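You operate a simulated robot arm through the tools that you are given. There is no shell and no other tool. Be economical: measure what you need, move in short steps, check, and stop when the job is done.

Carry out the task below with a simulated robot arm. There is one attempt and no reset: what you move stays moved.

Task
Tip the lot T205 pouch off the tilting shelf into the HELD pocket.
Fine: lay it on the shelf and slide that pocket under the lip before tipping; the shelf ends level; the other pouches stay.

It is judged by the outcome, as a careful person would: the job done as asked, and still so three seconds after it is handed in. It fails if anything else is knocked over, pushed out of place, dropped, spilled or broken.

Robot
A 7-joint arm with a two-finger parallel gripper, fixed in place. Base frame: the origin is at the foot of the arm, x ahead of it, y to its left, z up; the work surface is at about z = 0.8. Readings come in m, rad, newtons and seconds.
With the tool pointing down near the work surface it reaches from about 0.24 to 0.68 m from the base axis. Its first joint turns from -1.152 to 1.152 rad. Payload 2.4 kg.
Tool frame: the origin (TCP) lies between the finger pads and is the grasp point; the fingertips stand 0.03 m ahead of it; z points along the fingers, y is the line along which they close. Largest opening 0.094 m; finger width 0.028, thickness 0.01; the body of the gripper, 0.05 by 0.096 m, starts 0.055 m behind the TCP.
Orientation is that of the tool frame in the base frame, as a unit quaternion [x, y, z, w]. With the fingers straight down and closing along the base's y, the tool's x points along the base's -x, its y along +y and its z along -z.

Tools
- The arm moves only by the tool apply_moves. Its argument "series" is a list of rows, each a list of 7 numbers: the finger opening in m, from 0 to 0.094, then the shift along the tool's x, y, z in units of 150 mm (1.0 is 150 mm), then the turn, a rotation vector about the tool's x, y, z in units of 45 degrees (1.0 is 45 degrees). In form: [[gripper, x, y, z, rx, ry, rz], ...]. A call has 1 to 10 rows; each row is the pose to reach, as a shift and turn from the pose commanded when the call began, along the tool's axes at that moment. A call with a number of a shift or a turn outside -1 to 1 is refused whole. A row lasts 0.2 s, in which the tool goes at most 0.05 m and 0.15 rad; a call with a longer step from one row to the next is refused whole, and so is a gripper value outside its range. A pose out of reach is approached as far as the arm can. The call stops where the force on the tool passes 60 N (or 10 N more than at its start, if that is more) or the arm is blocked; 0.2 s more then pass. The fingers move at their own pace (about 0.153 m/s each) and stop on an object; they squeeze with about 30 N. The grip force told is the motor's: it shows also when the fingers shut on nothing. Time passes only in rows, and 0.2 s behind the last, so rows that repeat a pose let the fingers close. It gives the time, the measured TCP pose, the force on the tool (base axes), the opening and the grip force at its end, in the units of the frame above (readings bear some noise), with the torque about the TCP (base axes, N m) and any sound that the robot's microphone picked up.
- Cameras (640 x 400 px; columns grow to the right, rows downward): "scene" is fixed at [0.0375, 0.4736, 1.4399]; the picture's right is [-0.78, -0.62, 0.00], its down [-0.37, 0.47, -0.80] and it looks along [0.50, -0.63, -0.60] (base axes); focal length 348 px, centre (320, 200). "wrist" rides on the gripper at [0.076, 0.014, -0.102] in the tool frame; the picture's right is [-0.18, 0.98, 0.00], its down [-0.75, -0.14, -0.64] and it looks along [-0.63, -0.12, 0.77] (tool axes); focal length 243 px, centre (320, 200). There is no depth. A picture from a camera that has moved, and an enlarged one, comes with that camera's place and axes in the base frame and with its lens.
- get_image(camera): a new picture of that camera. The clock stands still meanwhile.
- inspect(camera, box): a new picture of the part [left, top, right, bottom] of that camera's present view, enlarged. The clock stands still meanwhile.
- sign_off(): hands the job in; it is judged then, once.

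Work in short steps. Places have to be worked out from the pictures, the camera data and where the tool is seen: move nearer, look again, correct. Check each grasp and each placing, and mend what went wrong. You have 120 turns and 84 pictures in all, those below and enlarged ones among them. Open the gripper and draw the arm clear of the work before you hand the job in, unless the task says otherwise; then end with one line.

The tools are called after "Request:" by a JSON object that holds its "api" and its "payload". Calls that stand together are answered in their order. apply_moves: Moves the arm, as the interface text tells. Its arguments: {"type":"object","properties":{"series":{"type":"array","items":{"type":"array","items":{"type":"number"}}}},"required":["series"]} The other tools are called the same way: get_image (camera) takes a picture; inspect (camera, box) takes an enlarged picture of a part of a camera's view; sign_off () hands the job in.

At the start:

```text
clock: 0.0
eef_pos: [0.4593, -0.1232, 1.1421]
orientation: [0.0, 1.0, 0.0, 0.0]
contact_force: [0.0, -0.2, 0.0]
ft_torque: [-0.03, -0.02, -0.02]
opening: 0.0941
grip_force: 0.1
```

scene: 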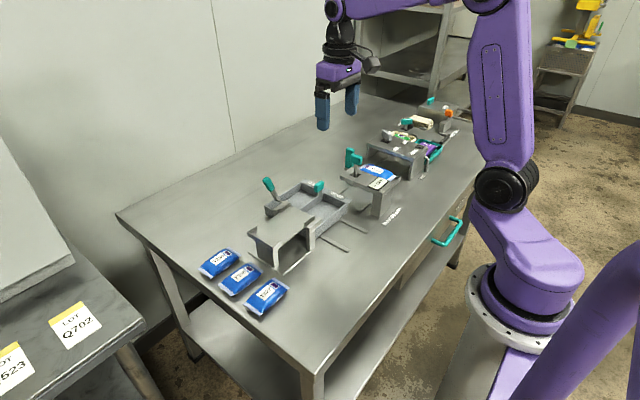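
wrist: 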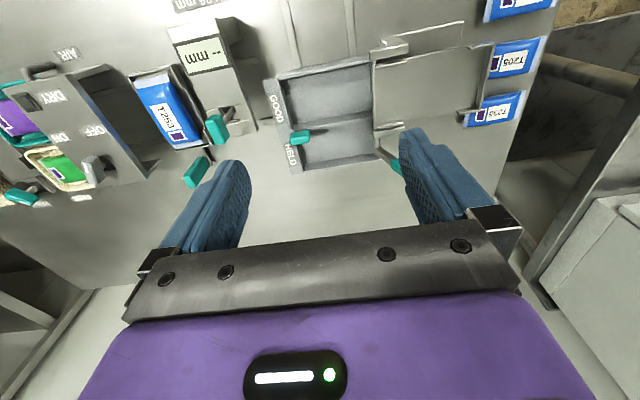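

The pictures show pouches at the +y end of the table, a shelf with a two-pocket slide (GOOD/HELD), and teal handles. I zoom in to read the labels and the mechanism.

Request:
{"api": "inspect", "payload": {"camera": "scene", "box": [180, 160, 380, 320]}}

Request:
{"api": "inspect", "payload": {"camera": "wrist", "box": [240, 0, 560, 200]}}

Request:
{"api": "inspect", "payload": {"camera": "scene", "box": [320, 80, 480, 230]}}

```text
2.50 times, centred on (280, 240) of scene
camera zoom: at [0.0375, 0.4736, 1.4399], right [-0.78, -0.62, 0.0], down [-0.37, 0.47, -0.8], along [0.5, -0.63, -0.6], focal length 869 px, centre (420, 100)
```

zoom: 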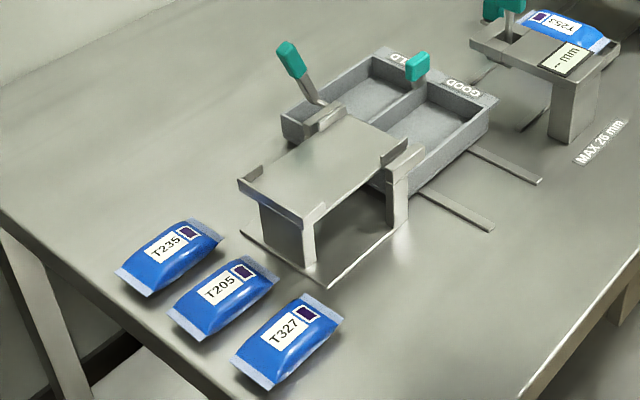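

```text
2.00 times, centred on (400, 100) of wrist
camera zoom: at [0.3822, -0.1088, 1.245], right [0.18, 0.98, 0.0], down [0.75, -0.14, 0.64], along [0.63, -0.12, -0.77], focal length 485 px, centre (160, 400)
```

zoom: 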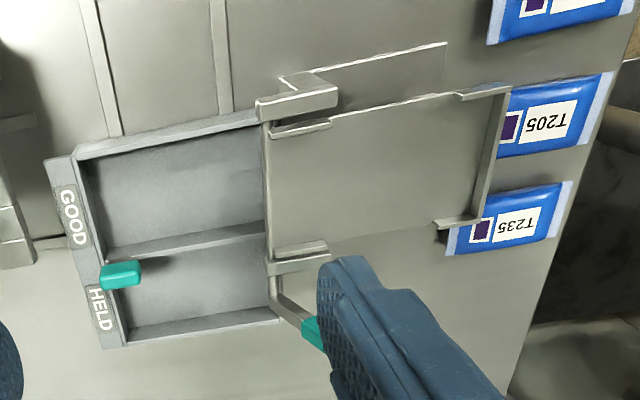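

```text
2.67 times, centred on (400, 155) of scene
camera zoom: at [0.0375, 0.4736, 1.4399], right [-0.78, -0.62, 0.0], down [-0.37, 0.47, -0.8], along [0.5, -0.63, -0.6], focal length 927 px, centre (107, 320)
```

zoom: 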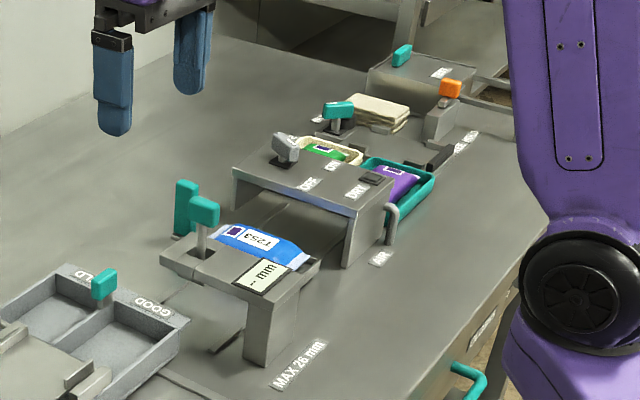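

The pouch T205 is the middle one, near (0.51, 0.17); the shelf sits at about x 0.47–0.56, y −0.05–0.09, and GOOD looks to be under the lip now. I move the wrist over there for a closer look.

Request:
{"api": "apply_moves", "payload": {"series": [[0.094, 0, 0.33, 0, 0, 0, 0], [0.094, 0.1, 0.66, 0, 0, 0, 0], [0.094, 0.2, 1.0, 0, 0, 0, 0]]}}

Request:
{"api": "get_image", "payload": {"camera": "wrist"}}

```text
refused: row 2 steps farther than a row can; nothing moved
```

```text
78 pictures are left
camera wrist: at [0.3822, -0.1088, 1.245], right [0.18, 0.98, 0.0], down [0.75, -0.14, 0.64], along [0.63, -0.12, -0.77], focal length 243 px, centre (320, 200)
```

wrist: 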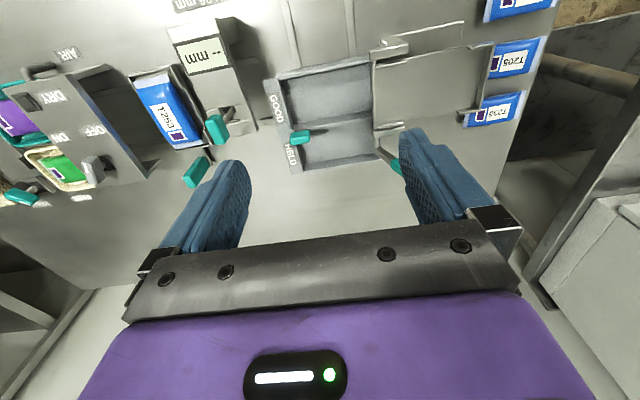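

The step was slightly too long, so I use smaller ones.

Request:
{"api": "apply_moves", "payload": {"series": [[0.094, 0.1, 0.3, 0, 0, 0, 0], [0.094, 0.2, 0.6, 0, 0, 0, 0], [0.094, 0.3, 0.9, 0, 0, 0, 0], [0.094, 0.35, 1.0, 0, 0, 0, 0]]}}

Request:
{"api": "get_image", "payload": {"camera": "wrist"}}

Request:
{"api": "inspect", "payload": {"camera": "wrist", "box": [120, 0, 440, 200]}}

```text
clock: 1.0
eef_pos: [0.4068, 0.0264, 1.1434]
orientation: [0.001, 1.0, 0.0, 0.0]
contact_force: [0.0, 0.6, -0.4]
ft_torque: [-0.02, -0.03, -0.02]
opening: 0.0939
grip_force: 0.0
```

```text
77 pictures are left
camera wrist: at [0.3302, 0.0413, 1.2458], right [0.19, 0.98, 0.0], down [0.75, -0.14, 0.64], along [0.63, -0.12, -0.77], focal length 243 px, centre (320, 200)
```

wrist: 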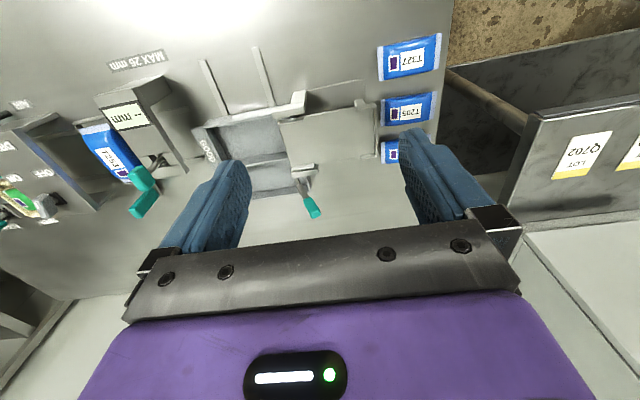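

```text
2.00 times, centred on (280, 100) of wrist
camera zoom: at [0.3302, 0.0413, 1.2458], right [0.19, 0.98, 0.0], down [0.75, -0.14, 0.64], along [0.63, -0.12, -0.77], focal length 485 px, centre (400, 400)
```

zoom: 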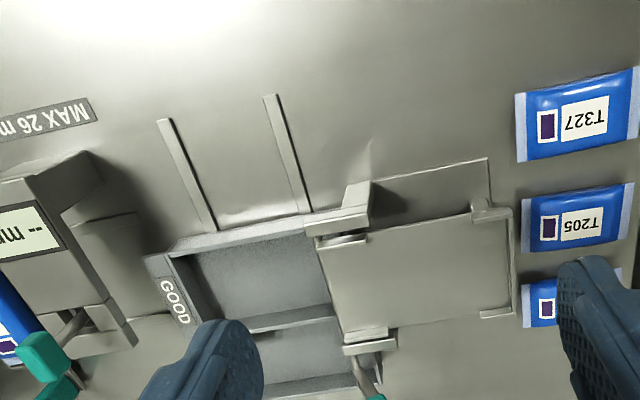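

T205 measures about 0.092 x 0.05 m, long along y, with ~0.03 m gaps to its neighbours. I drop lower to view the shelf hinge, lever and tray.

Request:
{"api": "apply_moves", "payload": {"series": [[0.094, 0.0, 0, 0.3, 0, 0, 0], [0.094, 0.0, 0, 0.6, 0, 0, 0], [0.094, 0.0, 0, 0.8, 0, 0, 0]]}}

Request:
{"api": "get_image", "payload": {"camera": "wrist"}}

Request:
{"api": "inspect", "payload": {"camera": "scene", "box": [240, 160, 340, 222]}}

```text
clock: 1.8
eef_pos: [0.4051, 0.0257, 1.0216]
orientation: [0.0, 1.0, 0.0, 0.001]
contact_force: [-0.1, -0.7, 1.2]
ft_torque: [0.0, 0.0, 0.01]
opening: 0.094
grip_force: 0.1
```

```text
75 pictures are left
camera wrist: at [0.3286, 0.04, 1.1237], right [0.18, 0.98, 0.0], down [0.75, -0.14, 0.64], along [0.63, -0.12, -0.77], focal length 243 px, centre (320, 200)
```

wrist: 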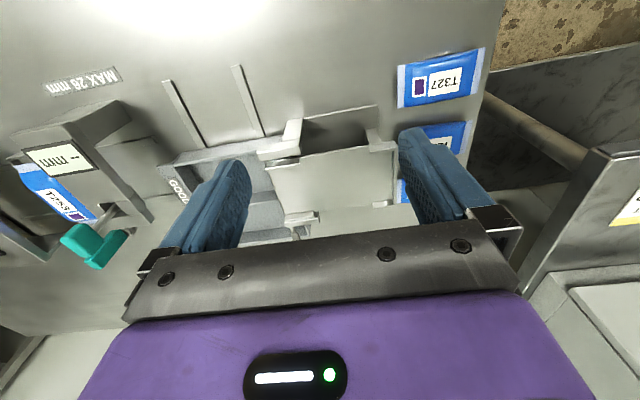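

```text
6.40 times, centred on (290, 191) of scene
camera zoom: at [0.0375, 0.4736, 1.4399], right [-0.78, -0.62, 0.0], down [-0.37, 0.47, -0.8], along [0.5, -0.63, -0.6], focal length 2224 px, centre (512, 258)
```

zoom: 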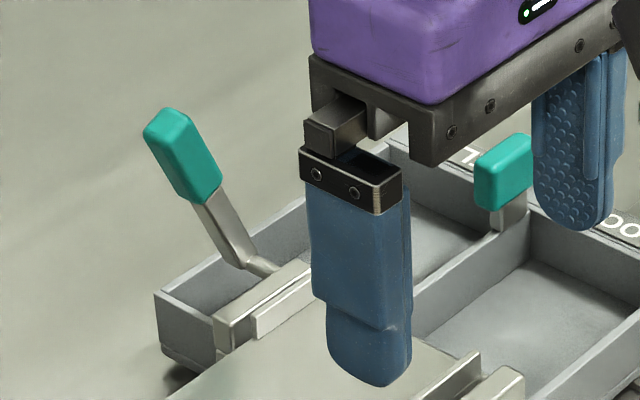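

The fingers hide part of the shelf, so I pull back towards the base for an unobstructed oblique view.

Request:
{"api": "apply_moves", "payload": {"series": [[0.094, 0.25, -0.15, 0, 0, 0, 0], [0.094, 0.5, -0.3, 0, 0, 0, 0], [0.094, 0.7, -0.4, 0, 0, 0, 0]]}}

Request:
{"api": "get_image", "payload": {"camera": "wrist"}}

Request:
{"api": "inspect", "payload": {"camera": "scene", "box": [230, 160, 360, 282]}}

```text
clock: 2.6
eef_pos: [0.3004, -0.0366, 1.0235]
orientation: [0.001, 1.0, 0.001, 0.0]
contact_force: [0.3, -0.2, -0.5]
ft_torque: [0.01, -0.06, -0.02]
opening: 0.0939
grip_force: 0.2
```

```text
73 pictures are left
camera wrist: at [0.2248, -0.0212, 1.1254], right [0.19, 0.98, 0.0], down [0.75, -0.14, 0.64], along [0.63, -0.12, -0.77], focal length 243 px, centre (320, 200)
```

wrist: 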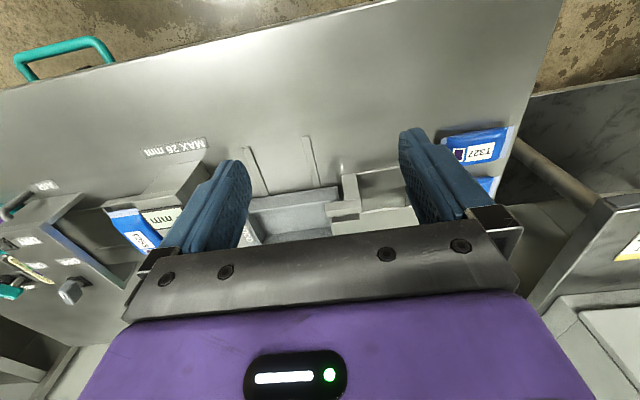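

```text
3.28 times, centred on (295, 221) of scene
camera zoom: at [0.0375, 0.4735, 1.4399], right [-0.78, -0.62, 0.0], down [-0.37, 0.47, -0.8], along [0.5, -0.63, -0.6], focal length 1139 px, centre (402, 131)
```

zoom: 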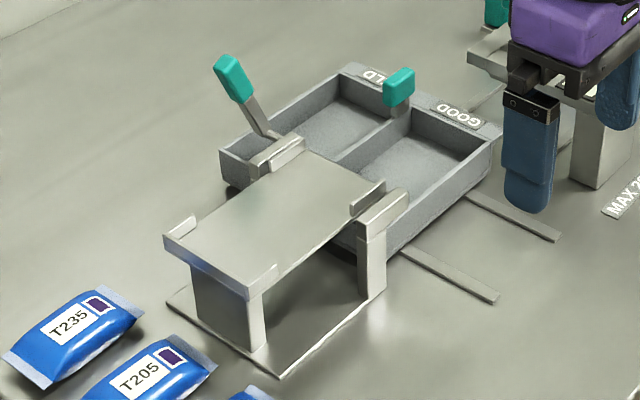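

From the scene zoom I place the tray knob near (0.56, −0.178, 0.86), the tilt lever's knob near (0.583, −0.015, 0.95), and its pivot near y −0.04, z 0.88. I move over the tray knob to refine, keeping high.

Request:
{"api": "apply_moves", "payload": {"series": [[0.094, -0.25, -0.2, 0, 0, 0, 0], [0.094, -0.5, -0.4, 0, 0, 0, 0], [0.094, -0.75, -0.6, 0, 0, 0, 0], [0.094, -1.0, -0.8, 0, 0, 0, 0], [0.094, -1.0, -0.93, 0, 0, 0, 0]]}}

Request:
{"api": "get_image", "payload": {"camera": "wrist"}}

Request:
{"api": "get_image", "payload": {"camera": "scene"}}

```text
clock: 3.8
eef_pos: [0.454, -0.1719, 1.0215]
orientation: [0.0, 1.0, 0.001, 0.0]
contact_force: [-0.4, -0.7, 1.0]
ft_torque: [0.02, 0.0, 0.02]
opening: 0.0938
grip_force: 0.0
```

```text
71 pictures are left
camera wrist: at [0.3764, -0.1592, 1.1241], right [0.18, 0.98, 0.0], down [0.75, -0.14, 0.64], along [0.63, -0.12, -0.77], focal length 243 px, centre (320, 200)
```

wrist: 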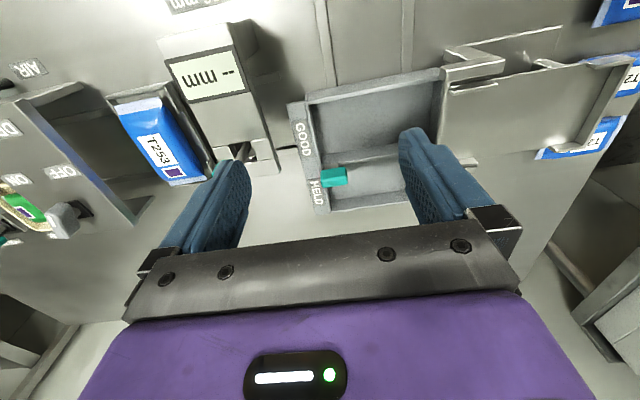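

```text
70 pictures are left
```

scene: 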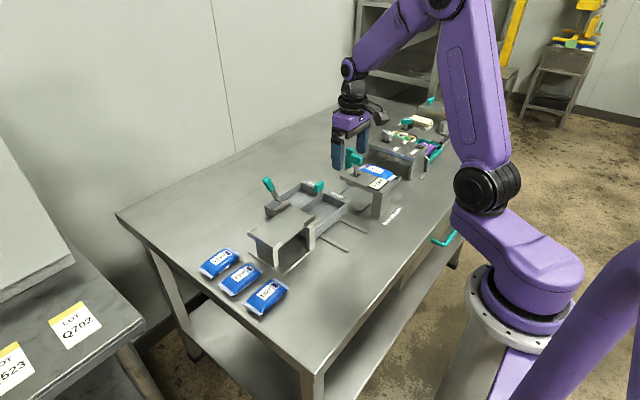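

Triangulating both views puts the tray knob at about (0.558, −0.175, 0.861). I go above it with a 60 mm opening, descend partly and check.

Request:
{"api": "apply_moves", "payload": {"series": [[0.06, -0.3, -0.02, 0, 0, 0, 0], [0.06, -0.6, -0.02, 0, 0, 0, 0], [0.06, -0.69, -0.02, 0.2, 0, 0, 0], [0.06, -0.69, -0.02, 0.45, 0, 0, 0]]}}

Request:
{"api": "get_image", "payload": {"camera": "wrist"}}

Request:
{"api": "inspect", "payload": {"camera": "scene", "box": [250, 140, 390, 228]}}

```text
clock: 4.8
eef_pos: [0.5598, -0.1747, 0.9554]
orientation: [-0.001, 1.0, 0.0, 0.001]
contact_force: [-0.4, 0.1, -0.6]
ft_torque: [0.0, -0.02, 0.02]
opening: 0.06
grip_force: 0.0
```

```text
69 pictures are left
camera wrist: at [0.4822, -0.1614, 1.0576], right [0.18, 0.98, 0.0], down [0.75, -0.14, 0.64], along [0.63, -0.12, -0.77], focal length 243 px, centre (320, 200)
```

wrist: 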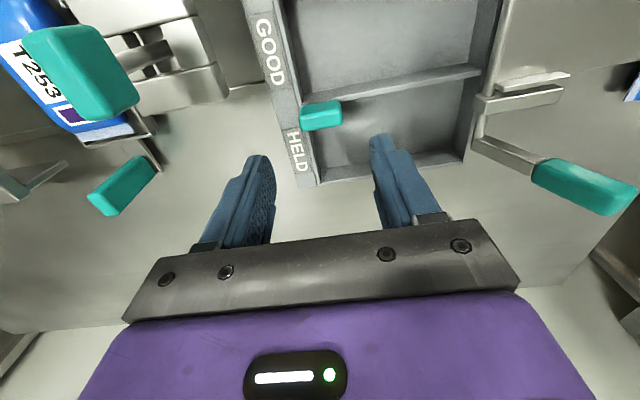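

```text
4.55 times, centred on (320, 184) of scene
camera zoom: at [0.0375, 0.4736, 1.4399], right [-0.78, -0.62, 0.0], down [-0.37, 0.47, -0.8], along [0.5, -0.63, -0.6], focal length 1580 px, centre (320, 273)
```

zoom: 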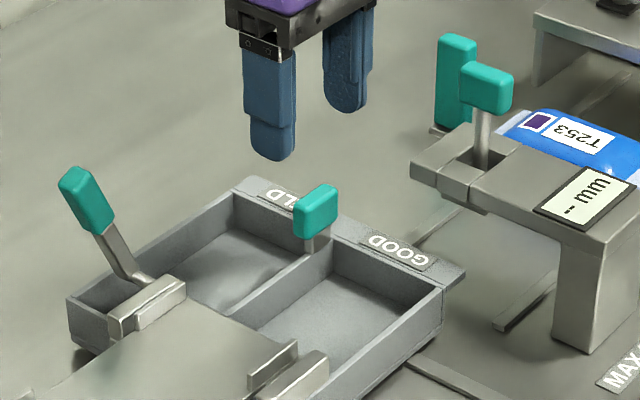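

The knob is confirmed at (0.556, −0.175). I descend to TCP z ≈ 0.885 and close on it.

Request:
{"api": "apply_moves", "payload": {"series": [[0.06, 0.03, 0, 0.2, 0, 0, 0], [0.06, 0.03, 0, 0.4, 0, 0, 0], [0.06, 0.03, 0, 0.47, 0, 0, 0], [0.02, 0.03, 0, 0.47, 0, 0, 0], [0.0, 0.03, 0, 0.47, 0, 0, 0], [0.0, 0.03, 0, 0.47, 0, 0, 0]]}}

Request:
{"api": "inspect", "payload": {"camera": "scene", "box": [250, 140, 390, 228]}}

```text
clock: 6.2
eef_pos: [0.5519, -0.1734, 0.8846]
orientation: [0.001, 1.0, 0.0, 0.0]
contact_force: [0.2, 1.9, -3.9]
ft_torque: [-0.11, -0.73, 0.0]
opening: 0.0339
grip_force: 44.7
```

```text
4.55 times, centred on (320, 184) of scene
camera zoom: at [0.0376, 0.4736, 1.4399], right [-0.78, -0.62, 0.0], down [-0.37, 0.47, -0.8], along [0.5, -0.63, -0.6], focal length 1580 px, centre (320, 273)
```

zoom: 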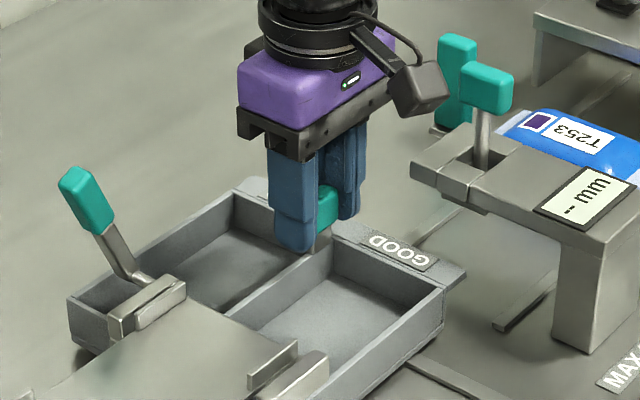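

The knob is held (0.034 m). I slide the tray towards −x (HELD is on the +x side), first 60 mm.

Request:
{"api": "apply_moves", "payload": {"series": [[0.0, 0.1, 0, 0, 0, 0, 0], [0.0, 0.2, 0, 0, 0, 0, 0], [0.0, 0.3, 0, 0, 0, 0, 0], [0.0, 0.4, 0, 0, 0, 0, 0], [0.0, 0.4, 0, 0, 0, 0, 0]]}}

Request:
{"api": "inspect", "payload": {"camera": "scene", "box": [230, 140, 390, 240]}}

```text
clock: 7.4
eef_pos: [0.4894, -0.1731, 0.8838]
orientation: [-0.002, 1.0, 0.001, -0.001]
contact_force: [1.2, 18.8, -20.9]
ft_torque: [-0.25, -1.32, -0.18]
opening: 0.0339
grip_force: 45.6
```

```text
4.00 times, centred on (310, 190) of scene
camera zoom: at [0.0378, 0.474, 1.4397], right [-0.78, -0.62, 0.0], down [-0.37, 0.47, -0.8], along [0.5, -0.63, -0.6], focal length 1390 px, centre (360, 240)
```

zoom: 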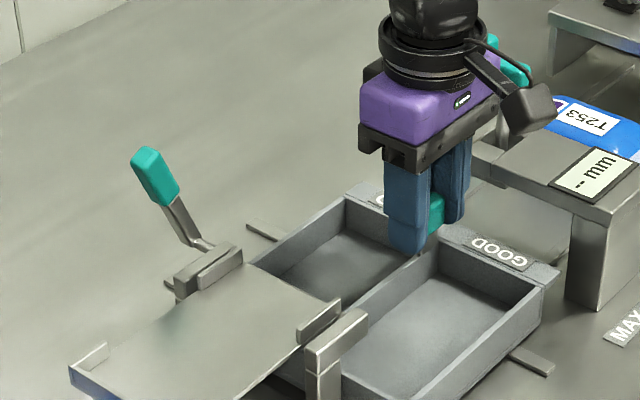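

The tray slides well. I continue ~28 mm, easing slightly down to relieve the pull, and watch for an end stop.

Request:
{"api": "apply_moves", "payload": {"series": [[0.0, 0.04, 0.01, 0.01, 0, 0, 0], [0.0, 0.08, 0.01, 0.01, 0, 0, 0], [0.0, 0.12, 0.01, 0.01, 0, 0, 0], [0.0, 0.16, 0.01, 0.01, 0, 0, 0], [0.0, 0.16, 0.01, 0.01, 0, 0, 0]]}}

Request:
{"api": "inspect", "payload": {"camera": "scene", "box": [230, 140, 390, 240]}}

```text
clock: 8.6
eef_pos: [0.4682, -0.1749, 0.8844]
orientation: [0.0, 1.0, -0.002, 0.003]
contact_force: [0.1, 10.1, 39.0]
ft_torque: [0.63, 0.64, 0.33]
opening: 0.0341
grip_force: 45.5
```

```text
4.00 times, centred on (310, 190) of scene
camera zoom: at [0.0369, 0.474, 1.4397], right [-0.78, -0.62, 0.0], down [-0.37, 0.47, -0.8], along [0.5, -0.63, -0.6], focal length 1390 px, centre (360, 240)
```

zoom: 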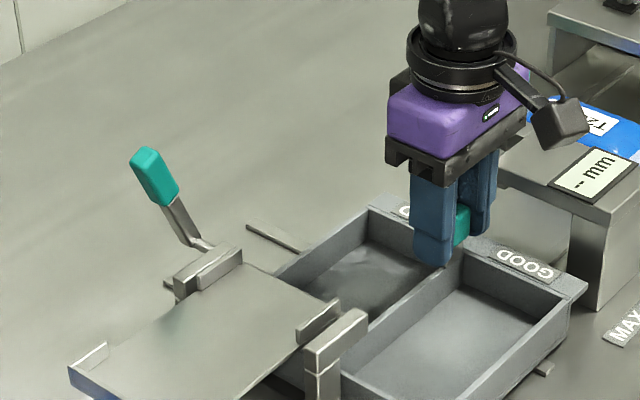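

The divider is now near x ≈ 0.468, lining HELD up with the shelf. I open, rise and inspect alignment.

Request:
{"api": "apply_moves", "payload": {"series": [[0.06, 0, 0, -0.02, 0, 0, 0], [0.06, 0, 0, -0.02, 0, 0, 0], [0.06, 0, 0, -0.3, 0, 0, 0], [0.06, 0, 0, -0.6, 0, 0, 0], [0.06, 0, 0, -0.9, 0, 0, 0]]}}

Request:
{"api": "get_image", "payload": {"camera": "wrist"}}

Request:
{"api": "inspect", "payload": {"camera": "scene", "box": [230, 140, 390, 240]}}

```text
clock: 9.8
eef_pos: [0.4641, -0.1753, 1.0203]
orientation: [0.0, 1.0, 0.0, 0.0]
contact_force: [0.3, -0.3, 0.0]
ft_torque: [-0.02, 0.02, 0.02]
opening: 0.0601
grip_force: 0.2
```

```text
64 pictures are left
camera wrist: at [0.3881, -0.1612, 1.1229], right [0.18, 0.98, 0.0], down [0.75, -0.14, 0.64], along [0.63, -0.12, -0.77], focal length 243 px, centre (320, 200)
```

wrist: 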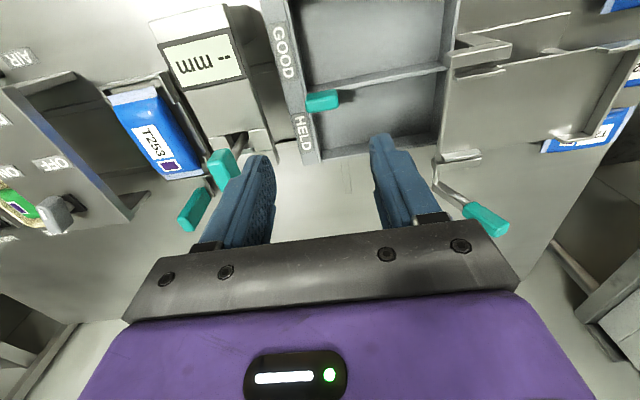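

```text
4.00 times, centred on (310, 190) of scene
camera zoom: at [0.0375, 0.4736, 1.4399], right [-0.78, -0.62, 0.0], down [-0.37, 0.47, -0.8], along [0.5, -0.63, -0.6], focal length 1390 px, centre (360, 240)
```

zoom: 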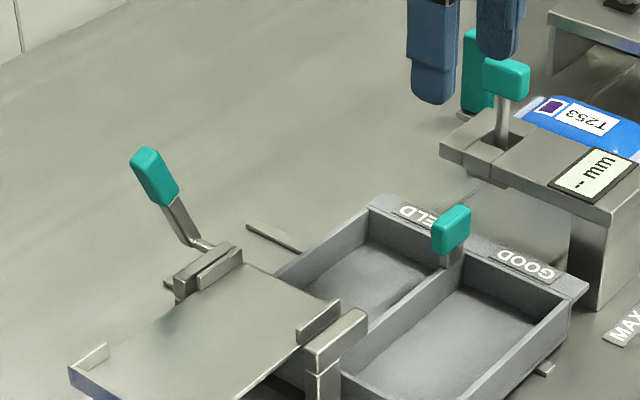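

HELD spans x ≈ 0.47–0.557, centred with the shelf (≈0.512). Now I move towards T205 while turning the gripper 90° so it closes across the pouch's width.

Request:
{"api": "apply_moves", "payload": {"series": [[0.06, -0.05, 0.17, -0.3, 0, 0, 0.16], [0.06, -0.1, 0.34, -0.4, 0, 0, 0.33], [0.06, -0.15, 0.51, -0.4, 0, 0, 0.5], [0.06, -0.2, 0.68, -0.4, 0, 0, 0.66], [0.06, -0.25, 0.85, -0.4, 0, 0, 0.83], [0.06, -0.3, 1.0, -0.4, 0, 0, 1.0]]}}

```text
refused: row 1 steps farther than a row can; nothing moved
```

Request:
{"api": "apply_moves", "payload": {"series": [[0.06, -0.05, 0.17, -0.2, 0, 0, 0.16], [0.06, -0.1, 0.34, -0.4, 0, 0, 0.33], [0.06, -0.15, 0.51, -0.4, 0, 0, 0.5], [0.06, -0.2, 0.68, -0.4, 0, 0, 0.66], [0.06, -0.25, 0.85, -0.4, 0, 0, 0.83], [0.06, -0.3, 1.0, -0.4, 0, 0, 1.0]]}}

```text
clock: 11.2
eef_pos: [0.511, -0.0242, 1.0783]
orientation: [0.383, 0.924, 0.0, 0.0]
contact_force: [0.0, 0.8, -0.3]
ft_torque: [0.0, -0.02, 0.01]
opening: 0.0602
grip_force: 0.0
```

The turn went in the expected direction. I finish the turn and travel over T205 at (0.508, 0.165).

Request:
{"api": "apply_moves", "payload": {"series": [[0.06, 0.15, 0.15, 0, 0, 0, 0.16], [0.06, 0.3, 0.3, 0, 0, 0, 0.33], [0.06, 0.45, 0.45, 0, 0, 0, 0.5], [0.06, 0.6, 0.6, 0, 0, 0, 0.66], [0.06, 0.75, 0.75, 0, 0, 0, 0.83], [0.06, 0.9, 0.88, 0, 0, 0, 1.0]]}}

Request:
{"api": "get_image", "payload": {"camera": "wrist"}}

Request:
{"api": "inspect", "payload": {"camera": "scene", "box": [180, 200, 310, 320]}}

```text
clock: 12.6
eef_pos: [0.5108, 0.1671, 1.0773]
orientation: [0.707, 0.707, 0.0, 0.0]
contact_force: [1.0, 0.5, 0.1]
ft_torque: [0.01, 0.0, 0.02]
opening: 0.0599
grip_force: 0.1
```

```text
62 pictures are left
camera wrist: at [0.5244, 0.2429, 1.1795], right [0.98, -0.19, 0.0], down [-0.14, -0.75, 0.64], along [-0.12, -0.63, -0.77], focal length 243 px, centre (320, 200)
```

wrist: 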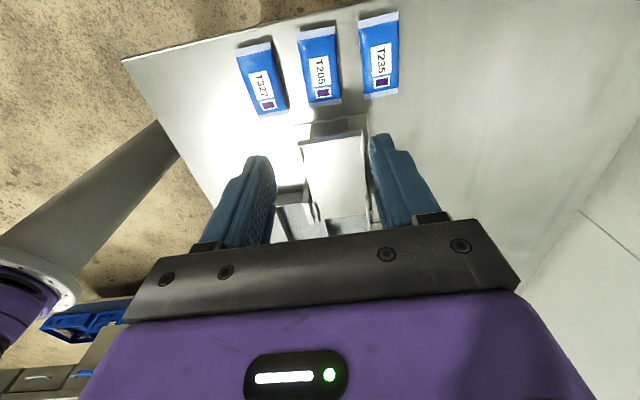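

```text
3.33 times, centred on (245, 260) of scene
camera zoom: at [0.0375, 0.4736, 1.4399], right [-0.78, -0.62, 0.0], down [-0.37, 0.47, -0.8], along [0.5, -0.63, -0.6], focal length 1158 px, centre (570, 0)
```

zoom: 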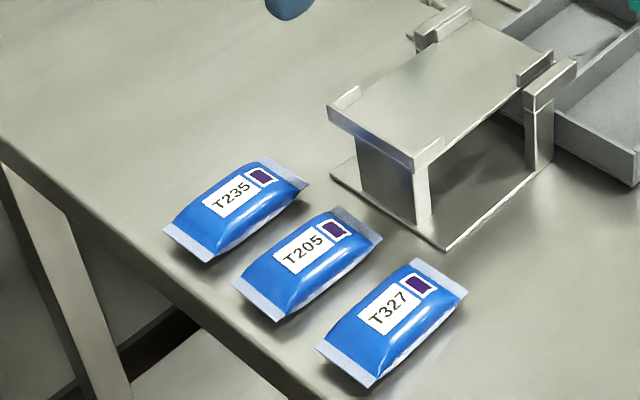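

T205's centre comes out at about (0.509, 0.168), nearly square with y. I descend to ~0.93 and check clearance to neighbours.

Request:
{"api": "apply_moves", "payload": {"series": [[0.066, 0, -0.01, 0.3, 0, 0, 0], [0.066, 0, -0.01, 0.6, 0, 0, 0], [0.066, 0, -0.01, 0.9, 0, 0, 0], [0.066, 0, -0.01, 1.0, 0, 0, 0], [0.066, 0, -0.01, 1.0, 0, 0, 0]]}}

Request:
{"api": "get_image", "payload": {"camera": "wrist"}}

Request:
{"api": "inspect", "payload": {"camera": "scene", "box": [180, 200, 310, 320]}}

```text
clock: 13.8
eef_pos: [0.505, 0.164, 0.9289]
orientation: [0.707, 0.707, 0.0, 0.0]
contact_force: [0.7, 0.3, -0.4]
ft_torque: [-0.02, -0.02, 0.0]
opening: 0.0663
grip_force: 0.0
```

```text
60 pictures are left
camera wrist: at [0.5189, 0.2406, 1.0311], right [0.98, -0.18, 0.0], down [-0.14, -0.75, 0.64], along [-0.12, -0.63, -0.77], focal length 243 px, centre (320, 200)
```

wrist: 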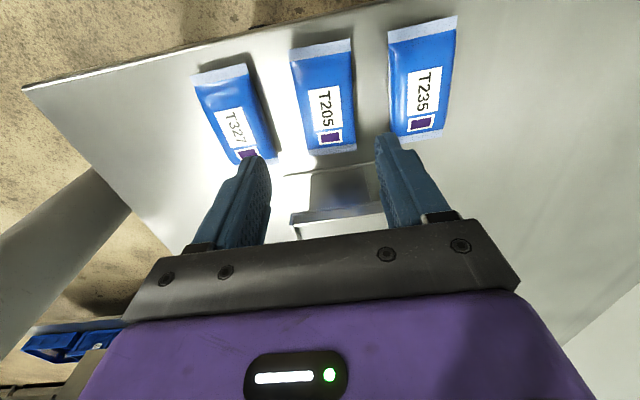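

```text
3.33 times, centred on (245, 260) of scene
camera zoom: at [0.0375, 0.4736, 1.4399], right [-0.78, -0.62, 0.0], down [-0.37, 0.47, -0.8], along [0.5, -0.63, -0.6], focal length 1158 px, centre (570, 0)
```

zoom: 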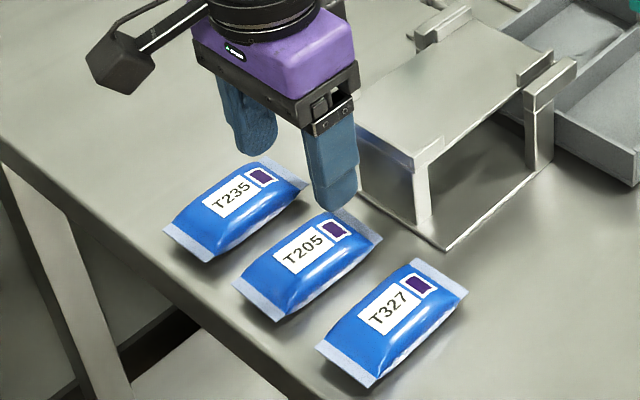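

Estimate now (0.509, 0.167) with ~4.5° skew; I match the skew, descend in part and check again.

Request:
{"api": "apply_moves", "payload": {"series": [[0.066, 0.02, 0.025, 0.15, 0, 0, 0.1], [0.066, 0.02, 0.025, 0.35, 0, 0, 0.1], [0.066, 0.02, 0.025, 0.35, 0, 0, 0.1]]}}

Request:
{"api": "get_image", "payload": {"camera": "wrist"}}

Request:
{"api": "inspect", "payload": {"camera": "scene", "box": [180, 220, 310, 300]}}

```text
clock: 14.6
eef_pos: [0.5088, 0.1677, 0.8755]
orientation: [0.734, 0.68, 0.0, -0.001]
contact_force: [-0.2, 0.7, 0.0]
ft_torque: [-0.02, -0.02, 0.0]
opening: 0.0658
grip_force: 0.1
```

```text
58 pictures are left
camera wrist: at [0.5288, 0.2419, 0.9783], right [0.97, -0.26, 0.0], down [-0.2, -0.74, 0.64], along [-0.17, -0.62, -0.77], focal length 243 px, centre (320, 200)
```

wrist: 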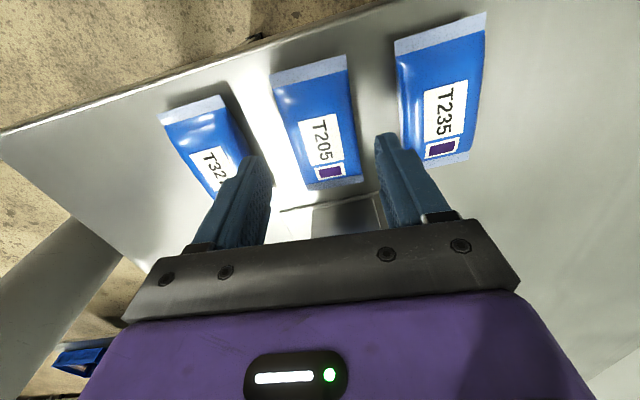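

```text
4.92 times, centred on (245, 260) of scene
camera zoom: at [0.0375, 0.4736, 1.4399], right [-0.78, -0.62, 0.0], down [-0.37, 0.47, -0.8], along [0.5, -0.63, -0.6], focal length 1711 px, centre (689, -95)
```

zoom: 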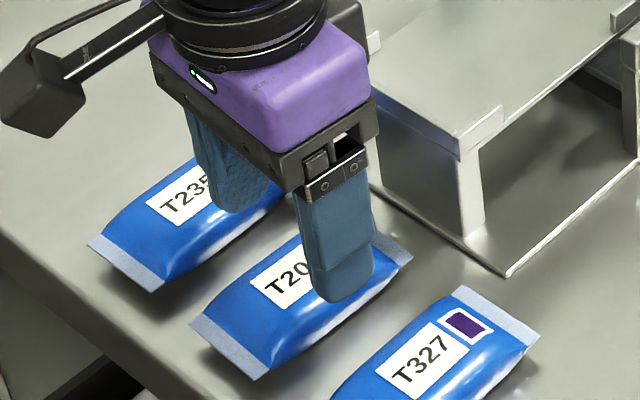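

Fingers straddle T205 with space to both neighbours; skew looks like ~2°, so I trim it and descend to TCP z ≈ 0.837, then close.

Request:
{"api": "apply_moves", "payload": {"series": [[0.066, 0, 0.005, 0.1, 0, 0, -0.05], [0.066, 0, 0.005, 0.2, 0, 0, -0.05], [0.066, 0, 0.005, 0.255, 0, 0, -0.05], [0.05, 0, 0.005, 0.255, 0, 0, -0.05], [0.03, 0, 0.005, 0.255, 0, 0, -0.05], [0.02, 0, 0.005, 0.255, 0, 0, -0.05]]}}

Request:
{"api": "inspect", "payload": {"camera": "scene", "box": [180, 220, 310, 300]}}

```text
clock: 16.0
eef_pos: [0.5126, 0.1676, 0.8373]
orientation: [0.722, 0.692, 0.0, 0.0]
contact_force: [0.4, -0.3, 0.4]
ft_torque: [0.03, -0.03, 0.0]
opening: 0.0491
grip_force: 29.8
```

```text
4.92 times, centred on (245, 260) of scene
camera zoom: at [0.0375, 0.4736, 1.4399], right [-0.78, -0.62, 0.0], down [-0.37, 0.47, -0.8], along [0.5, -0.63, -0.6], focal length 1711 px, centre (689, -95)
```

zoom: 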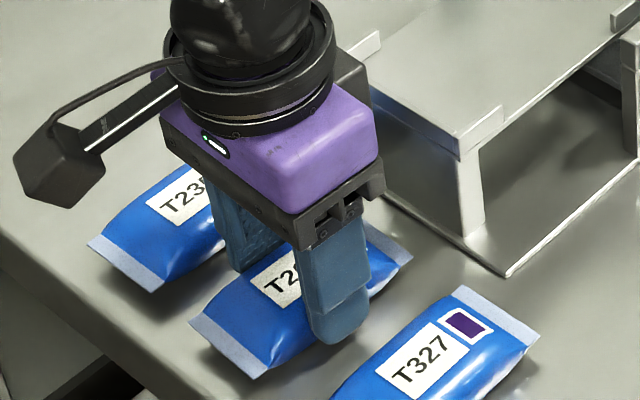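

The pouch is gripped at 0.049 m. I lift straight up and confirm.

Request:
{"api": "apply_moves", "payload": {"series": [[0.02, 0, 0, -0.1, 0, 0, 0], [0.02, 0, 0, -0.3, 0, 0, 0], [0.02, 0, 0, -0.5, 0, 0, 0], [0.02, 0, 0, -0.7, 0, 0, 0.0], [0.02, 0, 0, -0.75, 0, 0, -0.05]]}}

Request:
{"api": "get_image", "payload": {"camera": "wrist"}}

Request:
{"api": "inspect", "payload": {"camera": "scene", "box": [180, 180, 340, 300]}}

```text
clock: 17.2
eef_pos: [0.5101, 0.1688, 0.9498]
orientation: [0.707, 0.707, 0.0, 0.0]
contact_force: [-0.1, -0.3, -0.2]
ft_torque: [0.02, 0.02, -0.02]
opening: 0.049
grip_force: 30.4
```

```text
55 pictures are left
camera wrist: at [0.5249, 0.2448, 1.0525], right [0.98, -0.18, 0.0], down [-0.14, -0.75, 0.64], along [-0.12, -0.63, -0.77], focal length 243 px, centre (320, 200)
```

wrist: 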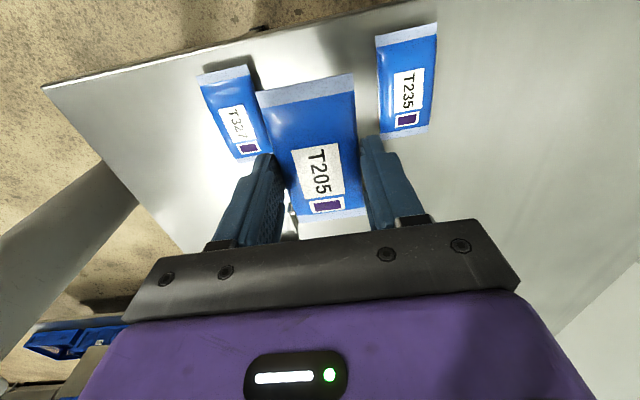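

```text
3.33 times, centred on (260, 240) of scene
camera zoom: at [0.0375, 0.4736, 1.4399], right [-0.78, -0.62, 0.0], down [-0.37, 0.47, -0.8], along [0.5, -0.63, -0.6], focal length 1158 px, centre (520, 67)
```

zoom: 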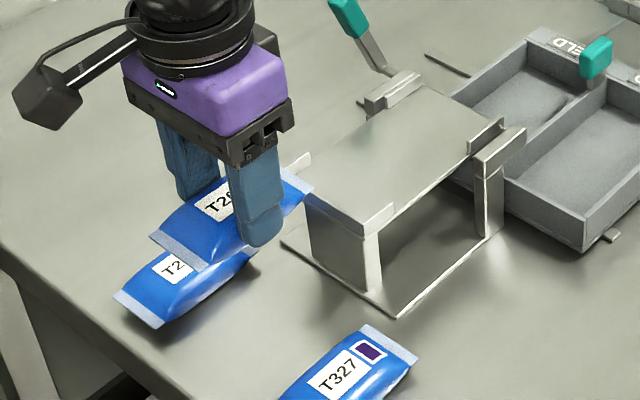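

T205 is held level. I carry it over the shelf to about (0.512, 0.03), well above the surface.

Request:
{"api": "apply_moves", "payload": {"series": [[0.02, 0, 0, -0.13, 0, 0, 0], [0.02, -0.25, 0.01, -0.13, 0, 0, 0], [0.02, -0.5, 0.01, -0.13, 0, 0, 0], [0.02, -0.75, 0.01, -0.13, 0, 0, 0], [0.02, -0.92, 0.01, -0.13, 0, 0, 0], [0.02, -0.92, 0.01, -0.13, 0, 0, 0]]}}

Request:
{"api": "get_image", "payload": {"camera": "wrist"}}

Request:
{"api": "inspect", "payload": {"camera": "scene", "box": [210, 160, 350, 280]}}

```text
clock: 18.6
eef_pos: [0.5149, 0.0277, 0.9689]
orientation: [0.707, 0.707, 0.001, 0.0]
contact_force: [0.6, -0.1, -0.7]
ft_torque: [0.03, 0.03, 0.02]
opening: 0.0489
grip_force: 29.6
```

```text
53 pictures are left
camera wrist: at [0.5277, 0.1049, 1.0708], right [0.98, -0.18, 0.0], down [-0.14, -0.75, 0.64], along [-0.12, -0.63, -0.77], focal length 243 px, centre (320, 200)
```

wrist: 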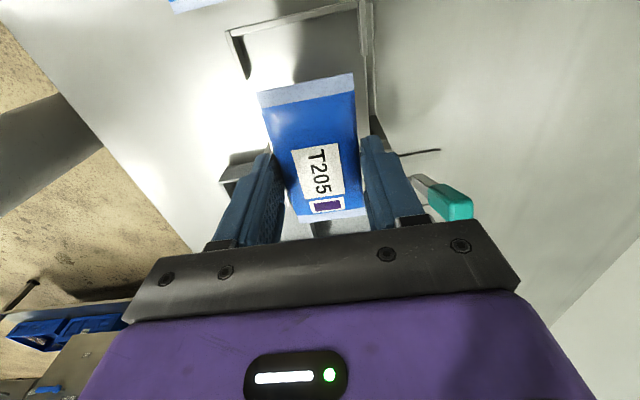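

```text
3.33 times, centred on (280, 220) of scene
camera zoom: at [0.0375, 0.4736, 1.4399], right [-0.78, -0.62, 0.0], down [-0.37, 0.47, -0.8], along [0.5, -0.63, -0.6], focal length 1158 px, centre (453, 133)
```

zoom: 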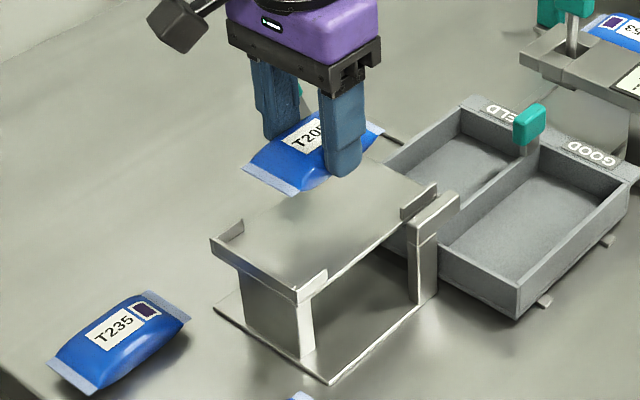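

The shelf spans x ≈ 0.464–0.556, and the pouch is over its middle. I lower to just above the surface (TCP ≈ 0.916) and check.

Request:
{"api": "apply_moves", "payload": {"series": [[0.02, 0, -0.01, 0.12, 0, 0, 0], [0.02, 0, -0.01, 0.24, 0, 0, 0], [0.02, 0, -0.01, 0.35, 0, 0, 0], [0.02, 0, -0.01, 0.35, 0, 0, 0]]}}

Request:
{"api": "inspect", "payload": {"camera": "scene", "box": [230, 180, 330, 260]}}

Request:
{"api": "get_image", "payload": {"camera": "wrist"}}

```text
clock: 19.6
eef_pos: [0.5129, 0.0293, 0.9161]
orientation: [0.707, 0.707, 0.0, 0.001]
contact_force: [-0.4, 0.3, -1.0]
ft_torque: [-0.04, 0.01, -0.01]
opening: 0.0489
grip_force: 30.0
```

```text
5.00 times, centred on (280, 220) of scene
camera zoom: at [0.0375, 0.4736, 1.4399], right [-0.78, -0.62, 0.0], down [-0.37, 0.47, -0.8], along [0.5, -0.63, -0.6], focal length 1738 px, centre (520, 100)
```

zoom: 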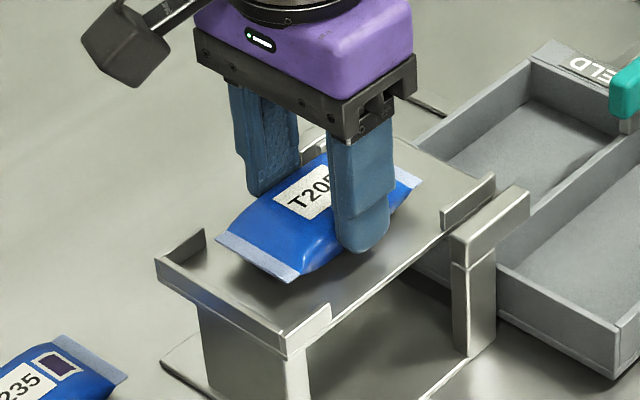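

```text
50 pictures are left
camera wrist: at [0.5269, 0.105, 1.0183], right [0.98, -0.18, 0.0], down [-0.14, -0.75, 0.64], along [-0.12, -0.63, -0.77], focal length 243 px, centre (320, 200)
```

wrist: 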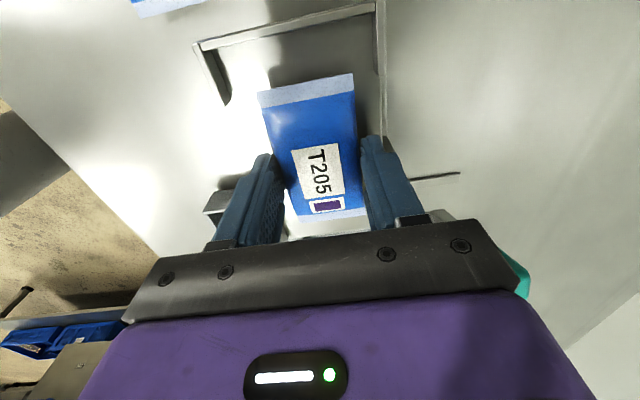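

The pouch is still about 1 cm above the deck; I shift 4 mm to −x for centring and lower gently until contact.

Request:
{"api": "apply_moves", "payload": {"series": [[0.02, 0, -0.025, 0.02, 0, 0, 0], [0.02, 0, -0.025, 0.04, 0, 0, 0], [0.02, 0, -0.025, 0.06, 0, 0, 0], [0.02, 0, -0.025, 0.06, 0, 0, 0]]}}

Request:
{"api": "inspect", "payload": {"camera": "scene", "box": [230, 180, 330, 260]}}

```text
clock: 20.6
eef_pos: [0.5108, 0.0285, 0.9086]
orientation: [0.707, 0.707, 0.003, 0.003]
contact_force: [5.3, 1.5, 27.9]
ft_torque: [0.04, -0.08, -0.01]
opening: 0.0492
grip_force: 30.1
```

```text
5.00 times, centred on (280, 220) of scene
camera zoom: at [0.0372, 0.4736, 1.4399], right [-0.78, -0.62, 0.0], down [-0.37, 0.47, -0.8], along [0.5, -0.63, -0.6], focal length 1738 px, centre (520, 100)
```

zoom: 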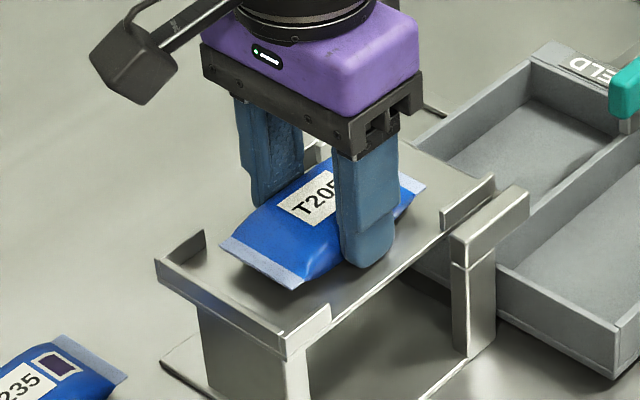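

Contact at 28 N: the pouch is on the deck. I ease up 1 mm, open to 62 mm and rise straight.

Request:
{"api": "apply_moves", "payload": {"series": [[0.02, 0, 0, -0.01, 0, 0, 0], [0.062, 0, 0, -0.01, 0, 0, 0], [0.062, 0, 0, -0.01, 0, 0, 0], [0.062, 0, 0, -0.1, 0, 0, 0], [0.062, 0, 0, -0.35, 0, 0, 0], [0.062, 0, 0, -0.65, 0, 0, 0], [0.062, 0, 0, -0.9, 0, 0, 0]]}}

Request:
{"api": "inspect", "payload": {"camera": "scene", "box": [220, 150, 350, 260]}}

Request:
{"api": "get_image", "payload": {"camera": "wrist"}}

```text
clock: 22.2
eef_pos: [0.5071, 0.0292, 1.0429]
orientation: [0.707, 0.707, 0.0, 0.0]
contact_force: [0.4, -0.6, 0.5]
ft_torque: [0.0, 0.0, 0.0]
opening: 0.062
grip_force: 0.0
```

```text
3.64 times, centred on (285, 205) of scene
camera zoom: at [0.0375, 0.4736, 1.4399], right [-0.78, -0.62, 0.0], down [-0.37, 0.47, -0.8], along [0.5, -0.63, -0.6], focal length 1264 px, centre (447, 182)
```

zoom: 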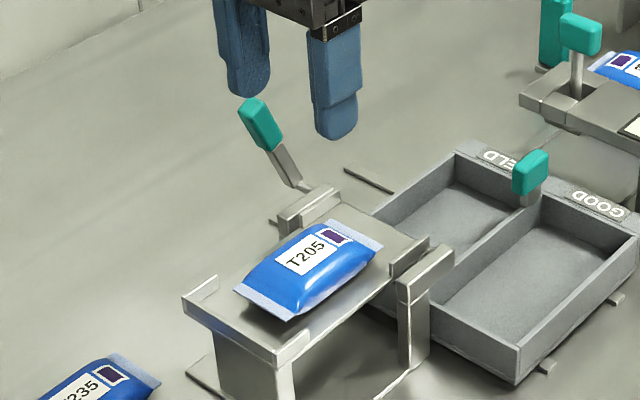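

```text
47 pictures are left
camera wrist: at [0.5206, 0.1059, 1.1457], right [0.98, -0.18, 0.0], down [-0.14, -0.75, 0.64], along [-0.12, -0.63, -0.77], focal length 243 px, centre (320, 200)
```

wrist: 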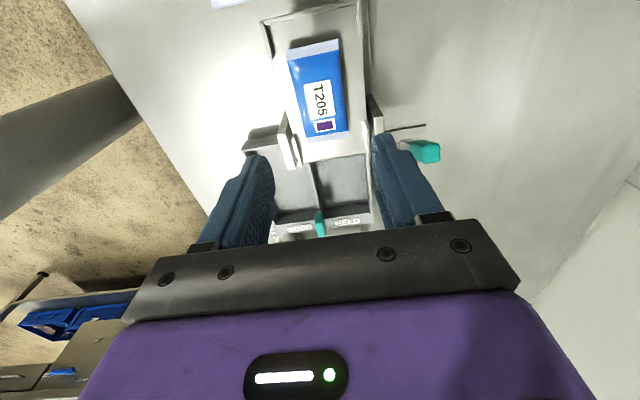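

T205 lies centred on the shelf with HELD under the lip. The lever knob triangulates to (0.594, −0.0185, 0.944), leaning to +y, so I'll push it toward −y with closed fingers from its +y side; first I go beside it.

Request:
{"api": "apply_moves", "payload": {"series": [[0.03, 0.05, 0.2, 0, 0, 0, 0], [0.0, 0.1, 0.4, 0, 0, 0, 0], [0.0, 0.107, 0.58, 0, 0, 0, 0], [0.0, 0.107, 0.58, 0.2, 0, 0, 0], [0.0, 0.107, 0.58, 0.4, 0, 0, 0], [0.0, 0.107, 0.58, 0.65, 0, 0, 0]]}}

Request:
{"api": "inspect", "payload": {"camera": "scene", "box": [220, 150, 350, 260]}}

Request:
{"api": "get_image", "payload": {"camera": "wrist"}}

```text
clock: 23.6
eef_pos: [0.5963, 0.0471, 0.9434]
orientation: [0.707, 0.707, 0.0, 0.0]
contact_force: [1.1, -0.1, 0.3]
ft_torque: [-0.02, 0.0, -0.01]
opening: 0.0002
grip_force: 29.9
```

```text
3.64 times, centred on (285, 205) of scene
camera zoom: at [0.0375, 0.4736, 1.4399], right [-0.78, -0.62, 0.0], down [-0.37, 0.47, -0.8], along [0.5, -0.63, -0.6], focal length 1264 px, centre (447, 182)
```

zoom: 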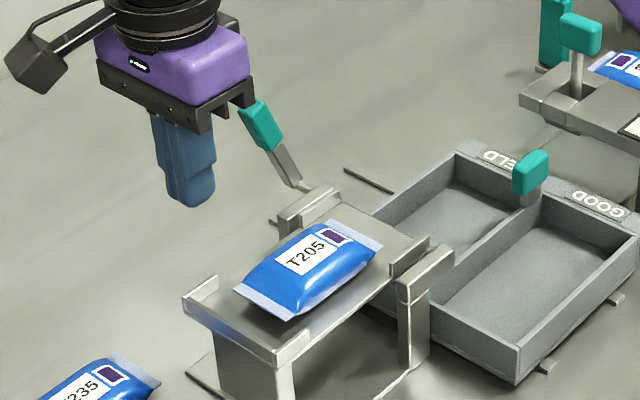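

```text
45 pictures are left
camera wrist: at [0.6102, 0.1216, 1.0464], right [0.98, -0.18, 0.0], down [-0.14, -0.75, 0.64], along [-0.12, -0.63, -0.77], focal length 243 px, centre (320, 200)
```

wrist: 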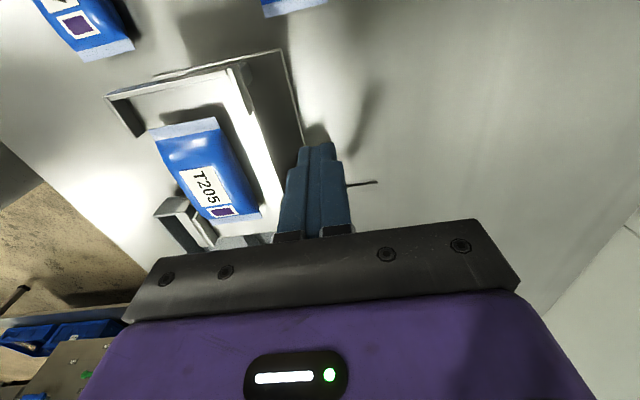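

Fingertips line up with the knob. I push gently to −y, about 50 mm, watching the force.

Request:
{"api": "apply_moves", "payload": {"series": [[0.0, -0.1, 0, 0, 0, 0, 0], [0.0, -0.2, 0, 0, 0, 0, 0], [0.0, -0.26, 0, 0, 0, 0, 0], [0.0, -0.32, 0, 0, 0, 0, 0], [0.0, -0.36, 0, 0, 0, 0, 0]]}}

Request:
{"api": "inspect", "payload": {"camera": "scene", "box": [220, 150, 350, 260]}}

```text
clock: 24.8
eef_pos: [0.5945, -0.0091, 0.947]
orientation: [0.707, 0.707, 0.0, -0.001]
contact_force: [-0.4, 4.6, 2.1]
ft_torque: [-0.11, -0.01, -0.03]
opening: 0.0
grip_force: 29.8
```

```text
3.64 times, centred on (285, 205) of scene
camera zoom: at [0.0374, 0.4737, 1.4398], right [-0.78, -0.62, 0.0], down [-0.37, 0.47, -0.8], along [0.5, -0.63, -0.6], focal length 1264 px, centre (447, 182)
```

zoom: 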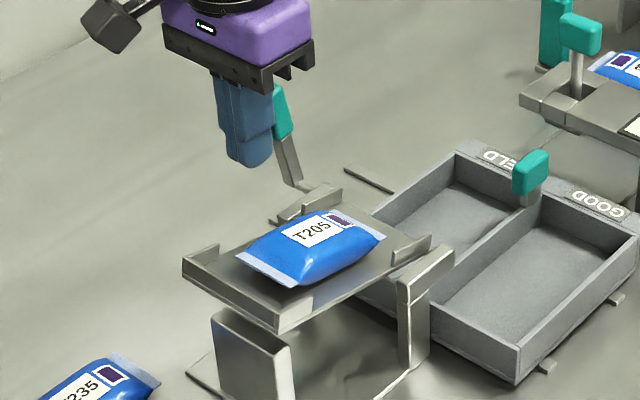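

The shelf tilts as hoped (4.6 N). I continue another 25 mm slowly.

Request:
{"api": "apply_moves", "payload": {"series": [[0.0, -0.06, 0, 0, 0, 0, 0], [0.0, -0.12, 0, 0, 0, 0, 0], [0.0, -0.17, 0, 0, 0, 0, 0], [0.0, -0.17, 0, 0, 0, 0, 0]]}}

Request:
{"api": "inspect", "payload": {"camera": "scene", "box": [220, 150, 350, 260]}}

```text
clock: 25.8
eef_pos: [0.5953, -0.0331, 0.9454]
orientation: [0.707, 0.707, 0.001, 0.001]
contact_force: [3.2, 6.2, 0.8]
ft_torque: [0.15, -0.07, 0.01]
opening: 0.0001
grip_force: 29.8
```

```text
3.64 times, centred on (285, 205) of scene
camera zoom: at [0.0375, 0.4737, 1.4398], right [-0.78, -0.62, 0.0], down [-0.37, 0.47, -0.8], along [0.5, -0.63, -0.6], focal length 1264 px, centre (447, 182)
```

zoom: 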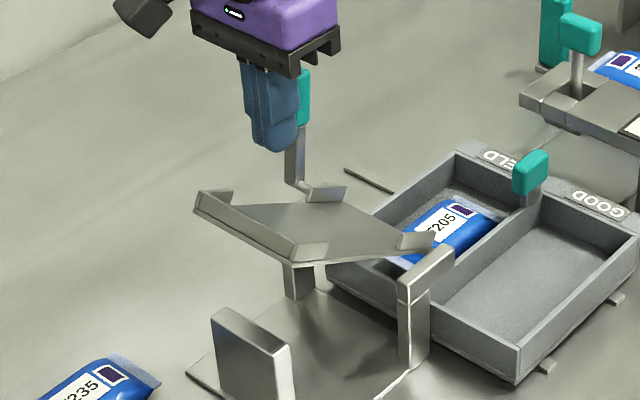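

T205 has slid into HELD. I zoom in to see whether its tail is clear of the lip before levelling.

Request:
{"api": "inspect", "payload": {"camera": "scene", "box": [275, 180, 345, 230]}}

Request:
{"api": "get_image", "payload": {"camera": "wrist"}}

```text
8.00 times, centred on (310, 205) of scene
camera zoom: at [0.0375, 0.4737, 1.4398], right [-0.78, -0.62, 0.0], down [-0.37, 0.47, -0.8], along [0.5, -0.63, -0.6], focal length 2780 px, centre (400, 160)
```

zoom: 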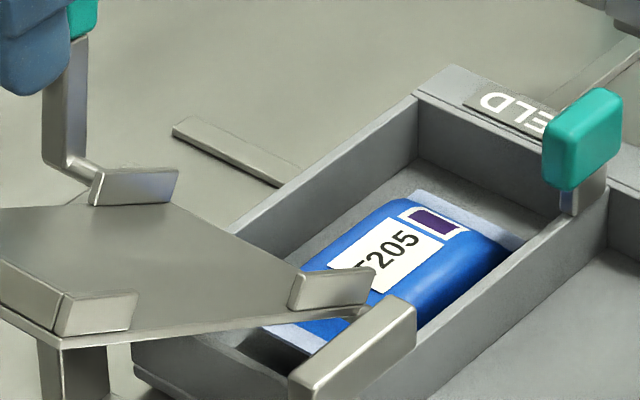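

```text
41 pictures are left
camera wrist: at [0.6089, 0.0426, 1.0482], right [0.98, -0.18, 0.0], down [-0.14, -0.75, 0.64], along [-0.12, -0.63, -0.77], focal length 243 px, centre (320, 200)
```

wrist: 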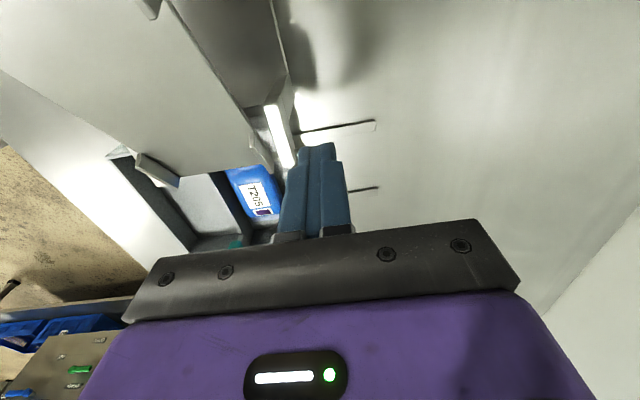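

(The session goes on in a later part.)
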